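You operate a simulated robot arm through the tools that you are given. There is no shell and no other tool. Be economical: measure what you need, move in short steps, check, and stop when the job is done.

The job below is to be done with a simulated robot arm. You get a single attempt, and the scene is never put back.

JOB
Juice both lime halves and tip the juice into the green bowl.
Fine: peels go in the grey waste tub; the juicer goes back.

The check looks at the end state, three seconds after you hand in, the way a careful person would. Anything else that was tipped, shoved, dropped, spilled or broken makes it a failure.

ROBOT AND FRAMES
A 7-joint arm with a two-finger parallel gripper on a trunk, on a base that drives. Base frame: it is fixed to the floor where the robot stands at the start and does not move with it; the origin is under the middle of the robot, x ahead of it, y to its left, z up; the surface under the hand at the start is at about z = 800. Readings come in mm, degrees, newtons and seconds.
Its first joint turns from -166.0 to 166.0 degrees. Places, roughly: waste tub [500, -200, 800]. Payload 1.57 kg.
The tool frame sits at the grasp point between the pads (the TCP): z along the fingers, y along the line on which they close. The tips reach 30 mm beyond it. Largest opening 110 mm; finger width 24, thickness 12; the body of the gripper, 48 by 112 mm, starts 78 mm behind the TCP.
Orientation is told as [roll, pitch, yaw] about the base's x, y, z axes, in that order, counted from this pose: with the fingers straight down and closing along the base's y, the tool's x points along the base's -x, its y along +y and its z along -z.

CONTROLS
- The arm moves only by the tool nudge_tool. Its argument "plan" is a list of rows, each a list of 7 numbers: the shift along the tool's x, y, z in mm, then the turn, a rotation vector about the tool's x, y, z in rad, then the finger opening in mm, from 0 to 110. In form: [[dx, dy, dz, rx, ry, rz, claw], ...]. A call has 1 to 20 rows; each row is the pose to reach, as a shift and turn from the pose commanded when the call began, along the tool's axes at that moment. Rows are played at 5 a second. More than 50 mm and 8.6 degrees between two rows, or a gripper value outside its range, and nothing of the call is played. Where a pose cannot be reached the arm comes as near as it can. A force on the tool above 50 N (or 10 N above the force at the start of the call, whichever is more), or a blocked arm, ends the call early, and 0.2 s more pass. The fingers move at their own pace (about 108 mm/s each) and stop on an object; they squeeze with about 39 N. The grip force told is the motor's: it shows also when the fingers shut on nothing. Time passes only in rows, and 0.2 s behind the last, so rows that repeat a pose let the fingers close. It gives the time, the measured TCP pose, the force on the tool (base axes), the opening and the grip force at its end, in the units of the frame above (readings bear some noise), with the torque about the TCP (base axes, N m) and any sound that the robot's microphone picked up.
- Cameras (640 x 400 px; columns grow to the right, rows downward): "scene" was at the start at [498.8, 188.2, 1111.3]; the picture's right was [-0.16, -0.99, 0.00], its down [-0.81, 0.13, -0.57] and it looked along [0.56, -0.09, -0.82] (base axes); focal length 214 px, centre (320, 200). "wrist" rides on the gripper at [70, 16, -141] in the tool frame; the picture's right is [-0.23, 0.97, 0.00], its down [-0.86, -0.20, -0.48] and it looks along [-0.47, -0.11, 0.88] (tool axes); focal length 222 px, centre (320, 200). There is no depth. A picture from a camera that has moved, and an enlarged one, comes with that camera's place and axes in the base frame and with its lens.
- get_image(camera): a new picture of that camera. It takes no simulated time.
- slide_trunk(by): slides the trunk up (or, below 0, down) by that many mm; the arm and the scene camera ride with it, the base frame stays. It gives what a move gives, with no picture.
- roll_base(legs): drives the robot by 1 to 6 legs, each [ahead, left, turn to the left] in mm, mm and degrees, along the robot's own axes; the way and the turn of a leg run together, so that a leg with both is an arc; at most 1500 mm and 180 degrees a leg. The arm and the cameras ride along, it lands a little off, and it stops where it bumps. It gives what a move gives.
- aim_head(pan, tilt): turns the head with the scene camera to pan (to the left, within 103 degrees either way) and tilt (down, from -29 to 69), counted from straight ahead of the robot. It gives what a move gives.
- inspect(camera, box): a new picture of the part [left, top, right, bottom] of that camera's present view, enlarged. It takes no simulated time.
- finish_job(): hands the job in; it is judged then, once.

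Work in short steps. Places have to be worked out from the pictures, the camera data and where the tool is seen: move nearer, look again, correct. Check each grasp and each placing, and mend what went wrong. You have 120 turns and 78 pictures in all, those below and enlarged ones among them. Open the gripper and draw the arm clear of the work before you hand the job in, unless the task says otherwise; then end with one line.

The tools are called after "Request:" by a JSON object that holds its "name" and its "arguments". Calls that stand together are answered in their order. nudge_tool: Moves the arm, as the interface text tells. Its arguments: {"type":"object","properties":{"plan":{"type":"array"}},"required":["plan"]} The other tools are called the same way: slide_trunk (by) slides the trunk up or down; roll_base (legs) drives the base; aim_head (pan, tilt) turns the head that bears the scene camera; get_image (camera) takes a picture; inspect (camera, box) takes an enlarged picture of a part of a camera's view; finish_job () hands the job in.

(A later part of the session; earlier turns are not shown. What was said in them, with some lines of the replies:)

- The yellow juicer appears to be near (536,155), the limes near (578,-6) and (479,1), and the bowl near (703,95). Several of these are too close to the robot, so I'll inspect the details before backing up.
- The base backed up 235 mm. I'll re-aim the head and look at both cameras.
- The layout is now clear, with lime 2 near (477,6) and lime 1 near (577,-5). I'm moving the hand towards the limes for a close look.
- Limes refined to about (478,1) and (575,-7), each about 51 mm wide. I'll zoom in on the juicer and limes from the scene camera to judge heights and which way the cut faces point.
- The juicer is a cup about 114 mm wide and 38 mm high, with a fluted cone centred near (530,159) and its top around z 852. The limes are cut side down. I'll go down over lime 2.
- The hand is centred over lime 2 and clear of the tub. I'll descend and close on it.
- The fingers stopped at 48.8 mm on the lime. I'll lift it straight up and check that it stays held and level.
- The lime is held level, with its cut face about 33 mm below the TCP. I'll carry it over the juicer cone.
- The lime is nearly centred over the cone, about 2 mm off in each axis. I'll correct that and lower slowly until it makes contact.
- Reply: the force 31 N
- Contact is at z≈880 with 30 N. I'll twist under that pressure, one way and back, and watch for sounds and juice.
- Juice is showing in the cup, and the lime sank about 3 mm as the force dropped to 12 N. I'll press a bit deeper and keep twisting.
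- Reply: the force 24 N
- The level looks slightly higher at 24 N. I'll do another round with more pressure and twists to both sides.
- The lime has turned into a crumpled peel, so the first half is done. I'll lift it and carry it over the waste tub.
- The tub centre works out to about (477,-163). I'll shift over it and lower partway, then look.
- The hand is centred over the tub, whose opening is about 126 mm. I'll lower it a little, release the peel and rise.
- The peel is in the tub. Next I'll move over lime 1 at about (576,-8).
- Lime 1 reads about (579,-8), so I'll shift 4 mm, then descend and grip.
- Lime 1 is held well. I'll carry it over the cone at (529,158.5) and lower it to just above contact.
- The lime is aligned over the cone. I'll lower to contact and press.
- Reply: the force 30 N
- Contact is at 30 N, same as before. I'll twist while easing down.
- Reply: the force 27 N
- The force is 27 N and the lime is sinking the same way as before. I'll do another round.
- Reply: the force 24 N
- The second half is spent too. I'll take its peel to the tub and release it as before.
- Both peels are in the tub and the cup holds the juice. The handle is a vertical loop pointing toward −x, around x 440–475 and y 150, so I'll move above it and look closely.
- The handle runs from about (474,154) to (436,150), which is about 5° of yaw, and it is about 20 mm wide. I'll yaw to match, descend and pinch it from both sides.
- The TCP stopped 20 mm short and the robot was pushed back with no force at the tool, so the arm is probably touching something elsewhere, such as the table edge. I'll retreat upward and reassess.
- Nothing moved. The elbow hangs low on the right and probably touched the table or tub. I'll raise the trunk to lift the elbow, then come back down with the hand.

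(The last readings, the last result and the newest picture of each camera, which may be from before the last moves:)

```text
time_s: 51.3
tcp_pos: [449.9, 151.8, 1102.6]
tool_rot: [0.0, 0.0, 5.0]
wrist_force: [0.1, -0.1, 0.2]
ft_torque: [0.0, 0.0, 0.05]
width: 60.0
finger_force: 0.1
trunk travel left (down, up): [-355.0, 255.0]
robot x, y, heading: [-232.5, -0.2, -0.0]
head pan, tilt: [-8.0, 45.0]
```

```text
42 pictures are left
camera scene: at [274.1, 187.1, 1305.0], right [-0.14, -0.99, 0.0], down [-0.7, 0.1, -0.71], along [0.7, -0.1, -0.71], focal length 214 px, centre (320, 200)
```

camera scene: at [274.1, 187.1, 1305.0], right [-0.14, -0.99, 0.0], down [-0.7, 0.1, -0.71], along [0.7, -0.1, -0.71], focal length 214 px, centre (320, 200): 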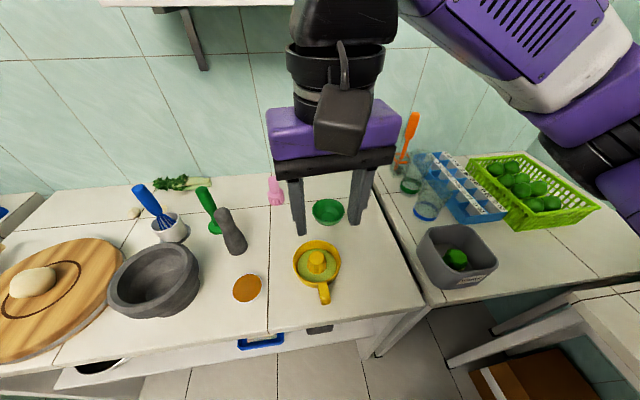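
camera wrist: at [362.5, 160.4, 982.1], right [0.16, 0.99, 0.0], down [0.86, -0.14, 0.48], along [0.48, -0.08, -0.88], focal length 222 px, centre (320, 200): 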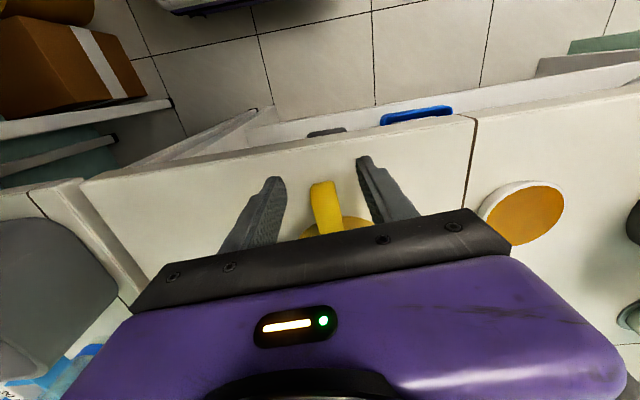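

The bowl centre is confirmed at about (688,104). I'll descend toward the handle in stages and watch the base pose for any contact.

Request:
{"name": "nudge_tool", "arguments": {"plan": [[0, 0, 45, 0, 0, 0, 60], [0, 0, 90, 0, 0, 0, 60], [0, 0, 135, 0, 0, 0, 60], [0, 0, 170, 0, 0, 0, 60], [0, 0, 205, 0, 0, 0, 60], [0, 0, 205, 0, 0, 0, 60]]}}

Request:
{"name": "get_image", "arguments": {"camera": "scene"}}

```text
time_s: 52.7
tcp_pos: [449.5, 153.6, 894.8]
tool_rot: [0.1, 0.0, 5.0]
wrist_force: [-0.3, -0.3, 0.3]
ft_torque: [-0.01, 0.0, 0.01]
width: 60.0
finger_force: 0.2
trunk travel left (down, up): [-355.0, 255.0]
robot x, y, heading: [-235.4, -0.1, -0.3]
head pan, tilt: [-8.0, 45.0]
```

```text
41 pictures are left
camera scene: at [274.0, 187.1, 1305.0], right [-0.14, -0.99, 0.0], down [-0.7, 0.1, -0.71], along [0.7, -0.1, -0.71], focal length 214 px, centre (320, 200)
```

scene: 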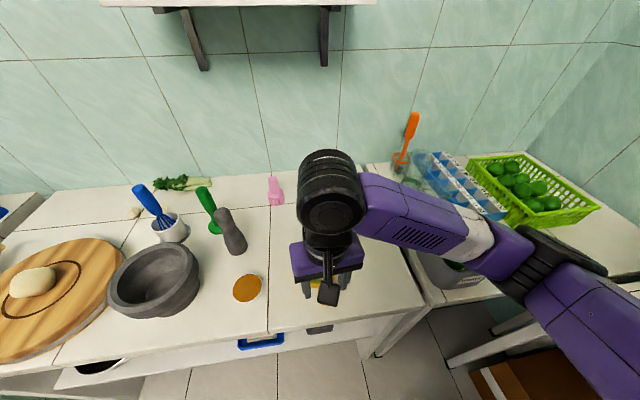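

There is no push on the base at z 895. I'll go on down to grasp height.

Request:
{"name": "nudge_tool", "arguments": {"plan": [[-3, 0, 20, 0, 0, 0, 60], [-3, -1, 40, 0, 0, 0, 60], [-3, -1, 58, 0, 0, 0, 60], [-3, -1, 58, 0, 0, 0, 60]]}}

Request:
{"name": "get_image", "arguments": {"camera": "wrist"}}

Request:
{"name": "get_image", "arguments": {"camera": "scene"}}

```text
time_s: 53.7
tcp_pos: [451.7, 151.2, 838.3]
tool_rot: [-0.1, -0.1, 5.0]
wrist_force: [-0.5, -0.7, -0.8]
ft_torque: [0.02, 0.01, 0.04]
width: 59.9
finger_force: 0.0
trunk travel left (down, up): [-355.0, 255.0]
robot x, y, heading: [-234.5, 2.7, -0.1]
head pan, tilt: [-8.0, 45.0]
```

```text
40 pictures are left
camera wrist: at [382.6, 160.4, 978.7], right [0.14, 0.99, 0.0], down [0.87, -0.12, 0.48], along [0.47, -0.07, -0.88], focal length 222 px, centre (320, 200)
```

wrist: 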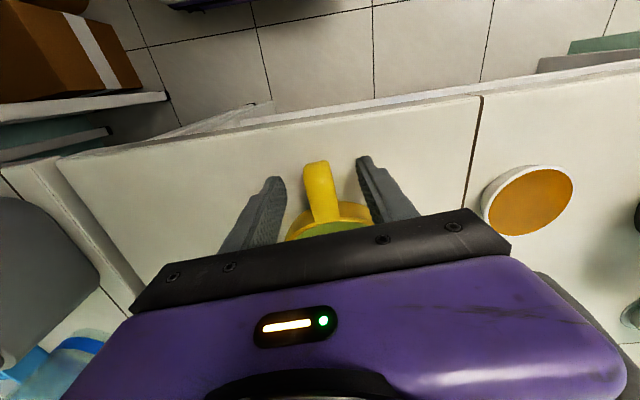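

```text
39 pictures are left
camera scene: at [274.1, 187.1, 1305.0], right [-0.14, -0.99, 0.0], down [-0.7, 0.1, -0.71], along [0.7, -0.1, -0.71], focal length 214 px, centre (320, 200)
```

scene: 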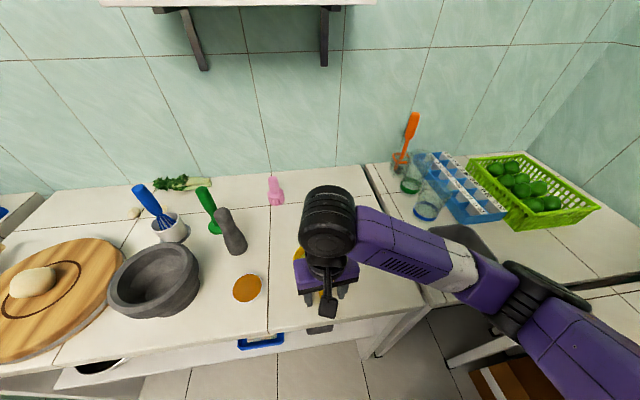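

The fingers straddle the handle with no contact. I'll close on it, then lift a few mm as a test.

Request:
{"name": "nudge_tool", "arguments": {"plan": [[0, 0, 3, 0, 0, 0, 40], [0, 0, 3, 0, 0, 0, 14], [0, 0, 3, 0, 0, 0, 14], [0, 0, 3, 0, 0, 0, 14], [0, 0, 3, 0, 0, 0, 14]]}}

```text
time_s: 54.9
tcp_pos: [452.7, 150.5, 836.2]
tool_rot: [0.0, 0.1, 5.1]
wrist_force: [0.2, -0.2, 0.1]
ft_torque: [-0.06, -0.31, -0.03]
width: 19.9
finger_force: 33.8
trunk travel left (down, up): [-355.0, 255.0]
robot x, y, heading: [-238.1, 1.4, -0.0]
head pan, tilt: [-8.0, 45.0]
```

The fingers grip at 19.9 mm. Home pose for returning the juicer is TCP (452.7,150.5,836) at yaw 5°. I'll lift slowly.

Request:
{"name": "nudge_tool", "arguments": {"plan": [[0, 0, -4, 0, 0, 0, 14], [0, 0, -8, 0, 0, 0, 14], [0, 0, -14, 0, 0, 0, 14], [0, 0, -22, 0, 0, 0, 14], [0, 0, -30, 0, 0, 0, 14], [0, 0, -30, 0, 0, 0, 14]]}}

Request:
{"name": "get_image", "arguments": {"camera": "wrist"}}

Request:
{"name": "inspect", "arguments": {"camera": "scene", "box": [270, 170, 390, 310]}}

```text
time_s: 56.3
tcp_pos: [452.4, 150.2, 866.8]
tool_rot: [0.0, 0.1, 5.0]
wrist_force: [-0.3, 0.3, -2.7]
ft_torque: [-0.01, 0.26, -0.02]
width: 19.7
finger_force: 33.4
trunk travel left (down, up): [-355.0, 255.0]
robot x, y, heading: [-233.6, 2.1, -0.1]
head pan, tilt: [-8.0, 45.0]
```

```text
38 pictures are left
camera wrist: at [382.1, 160.6, 1007.7], right [0.14, 0.99, 0.0], down [0.87, -0.12, 0.48], along [0.47, -0.07, -0.88], focal length 222 px, centre (320, 200)
```

wrist: 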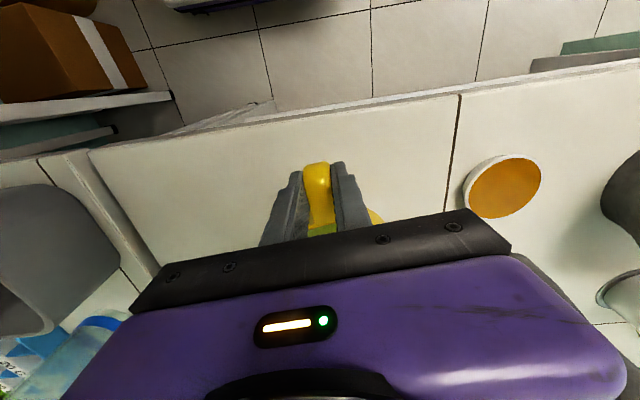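

```text
2.86 times, centred on (330, 240) of scene
camera zoom: at [274.2, 187.1, 1305.0], right [-0.14, -0.99, 0.0], down [-0.7, 0.1, -0.71], along [0.7, -0.1, -0.71], focal length 613 px, centre (291, 86)
```

zoom: 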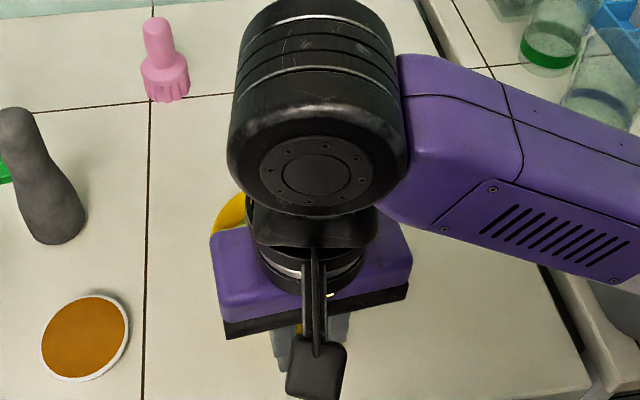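

The cup is held level at 2.7 N with no sag. I'll raise it and swing to yaw 90° so the handle points −y, moving toward the bowl. The pour can then be a natural forward tilt of the hand, with the lip facing the robot.

Request:
{"name": "nudge_tool", "arguments": {"plan": [[0, 0, -25, 0, 0, 0, 14], [0, 0, -50, 0, 0, 0, 14], [0, 0, -75, 0, 0, 0, 14], [-10, -8, -78, 0, 0, -0.09, 14], [-21, -16, -78, 0, 0, -0.18, 14], [-31, -25, -78, 0, 0, -0.27, 14], [-42, -33, -78, 0, 0, -0.36, 14], [-52, -41, -78, 0, 0, -0.45, 14], [-62, -49, -78, 0, 0, -0.54, 14], [-73, -58, -78, 0, 0, -0.63, 14], [-83, -66, -78, 0, 0, -0.72, 14], [-94, -74, -78, 0, 0, -0.81, 14], [-104, -82, -78, 0, 0, -0.9, 14]]}}

Request:
{"name": "get_image", "arguments": {"camera": "scene"}}

Request:
{"name": "get_image", "arguments": {"camera": "wrist"}}

```text
time_s: 59.1
tcp_pos: [563.8, 76.5, 945.3]
tool_rot: [-0.1, 0.1, 56.5]
wrist_force: [0.2, 0.3, -3.7]
ft_torque: [-0.22, 0.13, -0.01]
width: 19.7
finger_force: 34.1
trunk travel left (down, up): [-355.0, 255.0]
robot x, y, heading: [-234.7, -0.3, -0.1]
head pan, tilt: [-8.0, 45.0]
```

```text
36 pictures are left
camera scene: at [274.1, 187.1, 1305.0], right [-0.14, -0.99, 0.0], down [-0.7, 0.1, -0.71], along [0.7, -0.1, -0.71], focal length 214 px, centre (320, 200)
```

scene: 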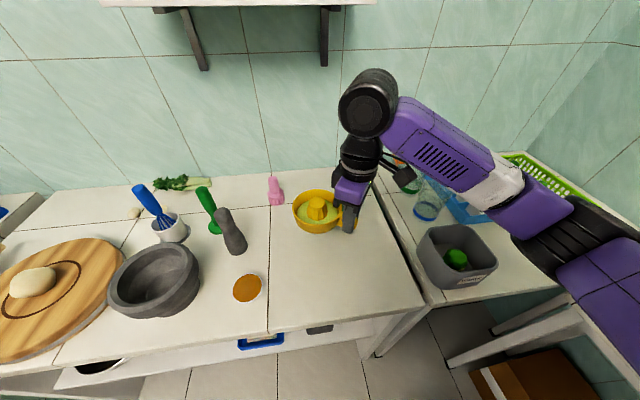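

```text
35 pictures are left
camera wrist: at [512.9, 27.6, 1086.2], right [-0.69, 0.73, 0.0], down [0.64, 0.6, 0.48], along [0.35, 0.33, -0.88], focal length 222 px, centre (320, 200)
```

wrist: 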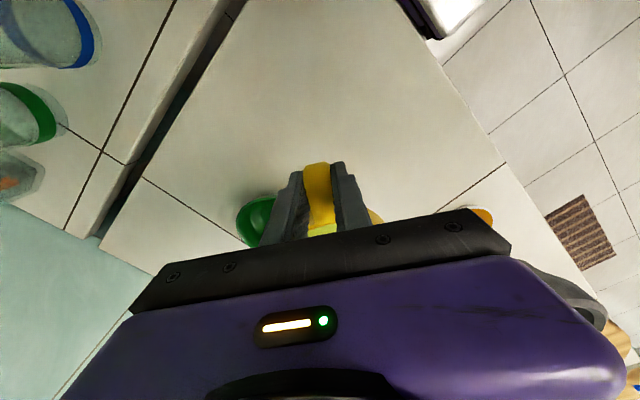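

The cup is level and the view is clear. I'll finish the swing to yaw 90° at about (640,26).

Request:
{"name": "nudge_tool", "arguments": {"plan": [[0, -13, 0, 0, 0, -0.084, 14], [0, -26, 0, 0, 0, -0.168, 14], [0, -39, 0, 0, 0, -0.252, 14], [0, -52, 0, 0, 0, -0.336, 14], [0, -65, 0, 0, 0, -0.42, 14], [0, -78, 0, 0, 0, -0.504, 14], [0, -91, 0, 0, 0, -0.585, 14], [0, -91, 0, 0, 0, -0.585, 14]]}}

Request:
{"name": "roll_base", "arguments": {"legs": [[90, 0, 0]]}}

Request:
{"name": "get_image", "arguments": {"camera": "scene"}}

```text
time_s: 60.9
tcp_pos: [640.2, 28.2, 944.1]
tool_rot: [0.1, 0.1, 90.1]
wrist_force: [0.3, 0.5, -3.2]
ft_torque: [-0.25, 0.02, -0.05]
width: 19.9
finger_force: 34.1
trunk travel left (down, up): [-355.0, 255.0]
robot x, y, heading: [-234.6, 0.4, -0.2]
head pan, tilt: [-8.0, 45.0]
```

```text
time_s: 62.0
tcp_pos: [730.1, 28.3, 943.9]
tool_rot: [0.1, 0.0, 90.1]
wrist_force: [1.1, 0.1, -3.2]
ft_torque: [-0.24, -0.01, 0.03]
width: 19.9
finger_force: 34.4
trunk travel left (down, up): [-355.0, 255.0]
robot x, y, heading: [-145.0, 0.6, -0.3]
head pan, tilt: [-8.0, 45.0]
```

```text
34 pictures are left
camera scene: at [364.1, 186.8, 1305.0], right [-0.14, -0.99, 0.0], down [-0.7, 0.1, -0.71], along [0.7, -0.1, -0.71], focal length 214 px, centre (320, 200)
```

scene: 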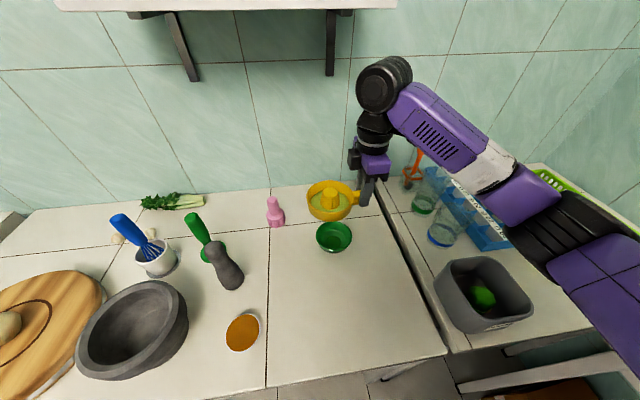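

The bowl is at (686,104) and the cup centre is near (728,106). I'll shift +19 mm so the lip sits just beyond the bowl centre, then start tilting about the lip while lowering, and look early.

Request:
{"name": "nudge_tool", "arguments": {"plan": [[1, -10, 0, 0, 0, 0, 14], [2, -19, 0, 0, 0, 0, 14], [2, -18.9, 2.2, 0.1, 0, 0, 14], [2, -18.2, 4.4, 0.2, 0, 0, 14], [2, -17, 6.8, 0.3, 0, 0, 14], [2, -15.2, 9.3, 0.4, 0, 0, 14]]}}

Request:
{"name": "inspect", "arguments": {"camera": "scene", "box": [260, 130, 420, 270]}}

```text
time_s: 63.4
tcp_pos: [746.6, 25.8, 934.9]
tool_rot: [-23.0, 0.0, 90.1]
wrist_force: [0.8, 0.4, -2.3]
ft_torque: [-0.26, 0.04, -0.02]
width: 20.0
finger_force: 34.5
trunk travel left (down, up): [-355.0, 255.0]
robot x, y, heading: [-140.9, -1.5, -0.2]
head pan, tilt: [-8.0, 45.0]
```

```text
2.86 times, centred on (340, 200) of scene
camera zoom: at [364.1, 186.8, 1305.0], right [-0.14, -0.99, 0.0], down [-0.7, 0.1, -0.71], along [0.7, -0.1, -0.71], focal length 613 px, centre (263, 200)
```

zoom: 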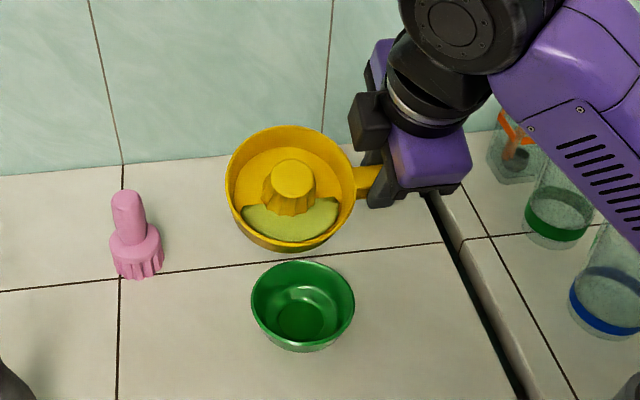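

Tilting works and the juice is pooling at the lip. The lip reads about (693,112) against the bowl at (687,104), so I'll correct by −3 mm in x and −7 mm in y and tilt on to about 46°.

Request:
{"name": "nudge_tool", "arguments": {"plan": [[7, 2.8, -1.2, 0, 0, 0, 14], [7, 6.0, 0.4, 0.1, 0, 0, 14], [7, 9.8, 1.9, 0.2, 0, 0, 14], [7, 14.1, 3.7, 0.3, 0, 0, 14], [7, 18.3, 3.7, 0.4, 0, 0, 14], [7, 18.3, 3.7, 0.4, 0, 0, 14]]}}

Request:
{"name": "inspect", "arguments": {"camera": "scene", "box": [260, 130, 420, 270]}}

```text
time_s: 64.8
tcp_pos: [729.0, 18.5, 924.2]
tool_rot: [-45.9, -0.1, 90.1]
wrist_force: [-0.2, -0.9, -2.9]
ft_torque: [-0.27, 0.04, 0.02]
width: 19.9
finger_force: 33.5
trunk travel left (down, up): [-355.0, 255.0]
robot x, y, heading: [-144.6, -2.5, -0.1]
head pan, tilt: [-8.0, 45.0]
```

```text
2.86 times, centred on (340, 200) of scene
camera zoom: at [364.1, 186.7, 1304.8], right [-0.14, -0.99, 0.0], down [-0.7, 0.1, -0.71], along [0.7, -0.1, -0.71], focal length 613 px, centre (263, 200)
```

zoom: 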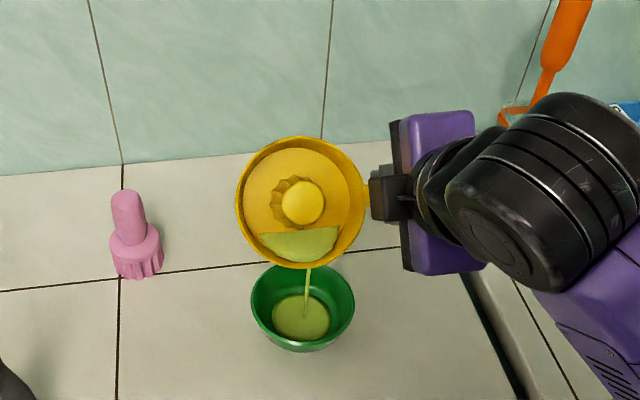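

Juice is streaming into the bowl. I'll keep tilting slowly about the lip.

Request:
{"name": "nudge_tool", "arguments": {"plan": [[0, 0, 0, 0, 0, 0, 14], [0, 0, 0, 0, 0, 0, 14], [0, 0.1, -5.8, 0.1, 0, 0, 14], [0, 0.1, -5.8, 0.1, 0, 0, 14], [0, 0.1, -5.8, 0.1, 0, 0, 14], [0, 0.76, -11.6, 0.2, 0, 0, 14], [0, 0.76, -11.6, 0.2, 0, 0, 14], [0, 0.76, -11.6, 0.2, 0, 0, 14], [0, 2, -17.2, 0.3, 0, 0, 14], [0, 2, -17.2, 0.3, 0, 0, 14], [0, 2, -17.2, 0.3, 0, 0, 14], [0, 3.8, -22.7, 0.4, 0, 0, 14], [0, 3.8, -22.7, 0.4, 0, 0, 14], [0, 6.1, -28, 0.5, 0, 0, 14], [0, 6.1, -28, 0.5, 0, 0, 14], [0, 9, -33.1, 0.6, 0, 0, 14], [0, 9, -33.1, 0.6, 0, 0, 14]]}}

Request:
{"name": "inspect", "arguments": {"camera": "scene", "box": [260, 130, 420, 270]}}

```text
time_s: 68.4
tcp_pos: [700.8, 19.1, 941.2]
tool_rot: [-80.3, -0.1, 90.1]
wrist_force: [0.1, 0.7, -3.4]
ft_torque: [-0.19, 0.02, -0.01]
width: 19.8
finger_force: 33.2
trunk travel left (down, up): [-355.0, 255.0]
robot x, y, heading: [-142.9, 0.8, -0.3]
head pan, tilt: [-8.0, 45.0]
```

```text
2.86 times, centred on (340, 200) of scene
camera zoom: at [364.1, 186.9, 1305.0], right [-0.14, -0.99, 0.0], down [-0.7, 0.1, -0.71], along [0.7, -0.1, -0.71], focal length 613 px, centre (263, 200)
```

zoom: 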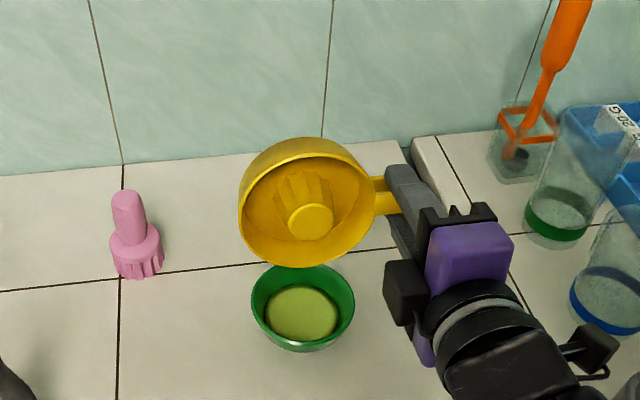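

The cup looks empty and the bowl is filled. I'll tilt a little further and hold so the last drops drain.

Request:
{"name": "nudge_tool", "arguments": {"plan": [[0, 0.1, -5.8, 0.1, 0, 0, 14], [0, 0.76, -11.6, 0.2, 0, 0, 14], [0, 2, -17.2, 0.3, 0, 0, 14], [0, 3.8, -22.7, 0.4, 0, 0, 14], [0, 3.8, -22.7, 0.4, 0, 0, 14], [0, 3.8, -22.7, 0.4, 0, 0, 14], [0, 3.8, -22.7, 0.4, 0, 0, 14], [0, 3.8, -22.7, 0.4, 0, 0, 14], [0, 3.8, -22.7, 0.4, 0, 0, 14], [0, 3.8, -22.7, 0.4, 0, 0, 14]]}}

Request:
{"name": "inspect", "arguments": {"camera": "scene", "box": [280, 140, 400, 260]}}

```text
time_s: 70.6
tcp_pos: [676.7, 18.9, 941.5]
tool_rot: [-103.2, 0.0, 90.1]
wrist_force: [1.0, 0.3, -3.3]
ft_torque: [-0.22, 0.08, -0.01]
width: 19.9
finger_force: 34.0
trunk travel left (down, up): [-355.0, 255.0]
robot x, y, heading: [-143.7, -3.6, -0.1]
head pan, tilt: [-8.0, 45.0]
```

```text
3.33 times, centred on (340, 200) of scene
camera zoom: at [364.1, 186.8, 1305.0], right [-0.14, -0.99, 0.0], down [-0.7, 0.1, -0.71], along [0.7, -0.1, -0.71], focal length 715 px, centre (253, 200)
```

zoom: 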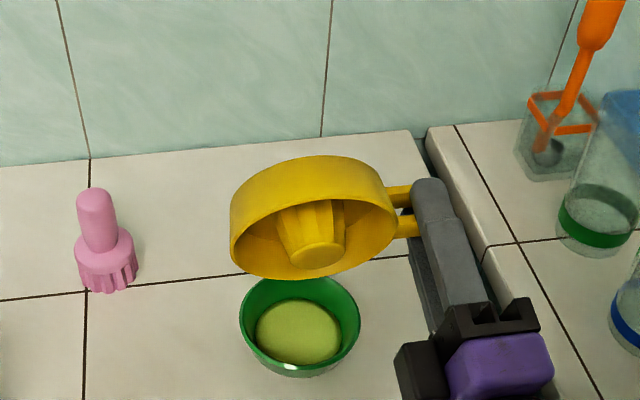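

The cup is drained. I'll raise it about 80 mm and rotate back to level in place.

Request:
{"name": "nudge_tool", "arguments": {"plan": [[0, -40, 9, 0, 0, 0, 14], [0, -78, 18, 0, 0, 0, 14], [0, -78, 18, -0.1385, 0, 0, 14], [0, -78, 18, -0.277, 0, 0, 14], [0, -78, 18, -0.4155, 0, 0, 14], [0, -78, 18, -0.554, 0, 0, 14], [0, -78, 18, -0.6925, 0, 0, 14], [0, -78, 18, -0.831, 0, 0, 14], [0, -78, 18, -0.9695, 0, 0, 14], [0, -78, 18, -1.108, 0, 0, 14], [0, -78, 18, -1.2465, 0, 0, 14], [0, -78, 18, -1.385, 0, 0, 14], [0, -78, 18, -1.5235, 0, 0, 14], [0, -78, 18, -1.662, 0, 0, 14], [0, -78, 18, -1.8, 0, 0, 14], [0, -78, 18, -1.8, 0, 0, 14]]}}

```text
time_s: 74.0
tcp_pos: [675.9, 19.0, 1021.1]
tool_rot: [0.1, 0.1, 90.1]
wrist_force: [-0.4, 0.6, -3.2]
ft_torque: [-0.22, -0.01, 0.0]
width: 20.0
finger_force: 33.6
trunk travel left (down, up): [-355.0, 255.0]
robot x, y, heading: [-147.4, 1.1, 0.0]
head pan, tilt: [-8.0, 45.0]
```

The cup is level again. I'll back the base up 90 mm, then swing the juicer back toward its home pose while staying high.

Request:
{"name": "roll_base", "arguments": {"legs": [[-90, 0, 0]]}}

Request:
{"name": "nudge_tool", "arguments": {"plan": [[-9, 9, 0, 0, 0, 0.1, 14], [-18, 18, 5, 0, 0, 0.2, 14], [-26, 27, 10, 0, 0, 0.3, 14], [-35, 35, 15, 0, 0, 0.4, 14], [-44, 44, 20, 0, 0, 0.5, 14], [-53, 53, 25, 0, 0, 0.6, 14], [-61, 62, 30, 0, 0, 0.7, 14], [-70, 71, 35, 0, 0, 0.8, 14], [-79, 80, 40, 0, 0, 0.9, 14], [-88, 89, 50, 0, 0, 1.0, 14], [-97, 98, 60, 0, 0, 1.1, 14], [-105, 106, 70, 0, 0, 1.2, 14], [-114, 115, 75, 0, 0, 1.3, 14], [-123, 124, 80, 0, 0, 1.4, 14], [-131, 133, 80, 0, 0, 1.484, 14], [-131, 133, 80, 0, 0, 1.484, 14]]}}

Request:
{"name": "get_image", "arguments": {"camera": "wrist"}}

Request:
{"name": "get_image", "arguments": {"camera": "scene"}}

```text
time_s: 75.1
tcp_pos: [585.8, 16.7, 1021.0]
tool_rot: [0.0, -0.1, 90.1]
wrist_force: [-1.1, -1.0, -2.8]
ft_torque: [-0.19, 0.01, -0.01]
width: 19.9
finger_force: 34.4
trunk travel left (down, up): [-355.0, 255.0]
robot x, y, heading: [-236.8, 0.2, -0.6]
head pan, tilt: [-8.0, 45.0]
```

```text
time_s: 78.5
tcp_pos: [450.9, 148.8, 940.4]
tool_rot: [-0.1, -0.1, 4.9]
wrist_force: [-1.0, -0.7, -3.1]
ft_torque: [-0.01, 0.19, 0.01]
width: 19.9
finger_force: 33.9
trunk travel left (down, up): [-355.0, 255.0]
robot x, y, heading: [-233.4, 2.7, 0.2]
head pan, tilt: [-8.0, 45.0]
```

```text
29 pictures are left
camera wrist: at [381.3, 158.5, 1081.8], right [0.14, 0.99, 0.0], down [0.87, -0.13, 0.48], along [0.47, -0.07, -0.88], focal length 222 px, centre (320, 200)
```

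wrist: 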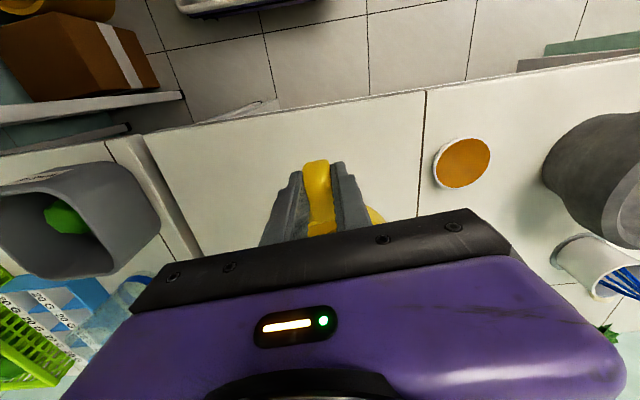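

```text
28 pictures are left
camera scene: at [273.6, 186.3, 1305.0], right [-0.14, -0.99, 0.0], down [-0.7, 0.1, -0.71], along [0.7, -0.1, -0.71], focal length 214 px, centre (320, 200)
```

scene: 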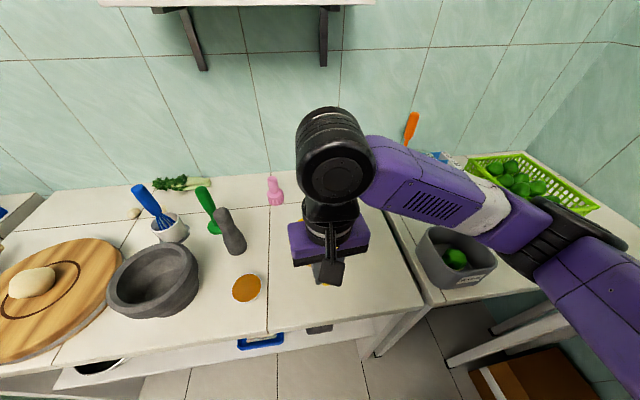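

The juicer is nearly above its home spot. I'll lower it, slowly at the end, down to z≈836.

Request:
{"name": "nudge_tool", "arguments": {"plan": [[-2, 1.5, 30, 0, 0, 0, 14], [-2, 1.5, 60, 0, 0, 0, 14], [-2, 1.5, 80, 0, 0, 0, 14], [-2, 1.5, 92, 0, 0, 0, 14], [-2, 1.5, 98, 0, 0, 0, 14], [-2, 1.5, 101, 0, 0, 0, 14], [-2, 1.5, 103, 0, 0, 0, 14], [-2, 1.5, 104, 0, 0, 0, 14]]}}

```text
time_s: 80.3
tcp_pos: [454.7, 149.9, 836.8]
tool_rot: [0.0, 0.0, 5.1]
wrist_force: [-3.4, 0.1, 7.9]
ft_torque: [-0.02, -0.94, 0.02]
width: 19.7
finger_force: 33.9
trunk travel left (down, up): [-355.0, 255.0]
robot x, y, heading: [-232.3, -0.5, -0.5]
head pan, tilt: [-8.0, 45.0]
```

The cup is resting on the table at 8 N upward. I'll open the fingers and go straight up.

Request:
{"name": "nudge_tool", "arguments": {"plan": [[0, 0, -1, 0, 0, 0, 14], [0, 0, -1, 0, 0, 0, 26], [0, 0, -1, 0, 0, 0, 45], [0, 0, -1, 0, 0, 0, 55], [0, 0, -30, 0, 0, 0, 55], [0, 0, -70, 0, 0, 0, 55], [0, 0, -110, 0, 0, 0, 60], [0, 0, -150, 0, 0, 0, 60], [0, 0, -200, 0, 0, 0, 60], [0, 0, -240, 0, 0, 0, 60], [0, 0, -240, 0, 0, 0, 60]]}}

Request:
{"name": "get_image", "arguments": {"camera": "scene"}}

Request:
{"name": "inspect", "arguments": {"camera": "scene", "box": [260, 180, 380, 310]}}

```text
time_s: 82.7
tcp_pos: [452.1, 150.3, 1078.4]
tool_rot: [0.0, 0.0, 5.0]
wrist_force: [-0.4, 0.1, 1.2]
ft_torque: [0.02, 0.04, 0.02]
width: 60.0
finger_force: 0.0
trunk travel left (down, up): [-355.0, 255.0]
robot x, y, heading: [-235.6, -1.1, -0.3]
head pan, tilt: [-8.0, 45.0]
```

```text
27 pictures are left
camera scene: at [273.6, 186.3, 1305.0], right [-0.14, -0.99, 0.0], down [-0.7, 0.1, -0.71], along [0.7, -0.1, -0.71], focal length 214 px, centre (320, 200)
```

scene: 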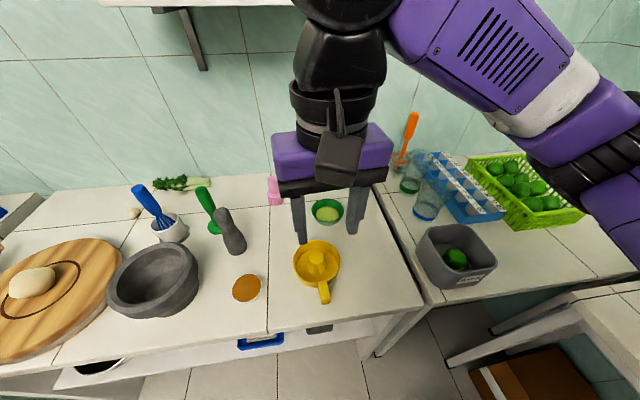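

```text
3.08 times, centred on (320, 245) of scene
camera zoom: at [273.6, 186.3, 1305.0], right [-0.14, -0.99, 0.0], down [-0.7, 0.1, -0.71], along [0.7, -0.1, -0.71], focal length 660 px, centre (320, 62)
```

zoom: 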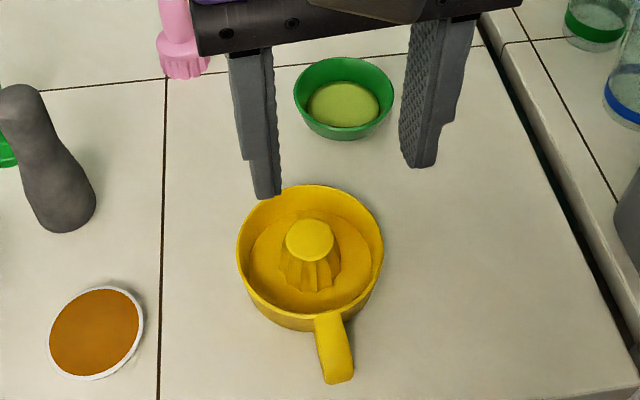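

The juicer is back in its spot and empty, and the bowl holds the juice. One last look at the tub to confirm both peels are inside.

Request:
{"name": "inspect", "arguments": {"camera": "scene", "box": [400, 200, 520, 310]}}

```text
3.64 times, centred on (460, 255) of scene
camera zoom: at [273.6, 186.3, 1305.0], right [-0.14, -0.99, 0.0], down [-0.7, 0.1, -0.71], along [0.7, -0.1, -0.71], focal length 780 px, centre (-189, 0)
```

zoom: 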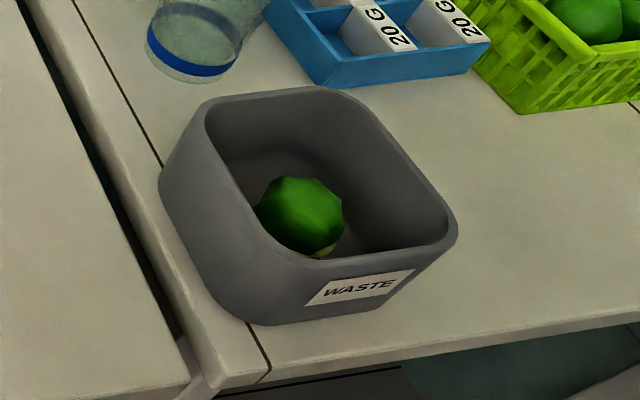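

The peels are stacked in the tub, the gripper is open, and the arm is about 200 mm above the work. I'm handing in.

Request:
{"name": "finish_job", "arguments": {}}

```text
The job is handed in.
```

I juiced both lime halves and tipped the juice into the green bowl; the peels are stacked in the grey waste tub, and the juicer is back in its place, empty.
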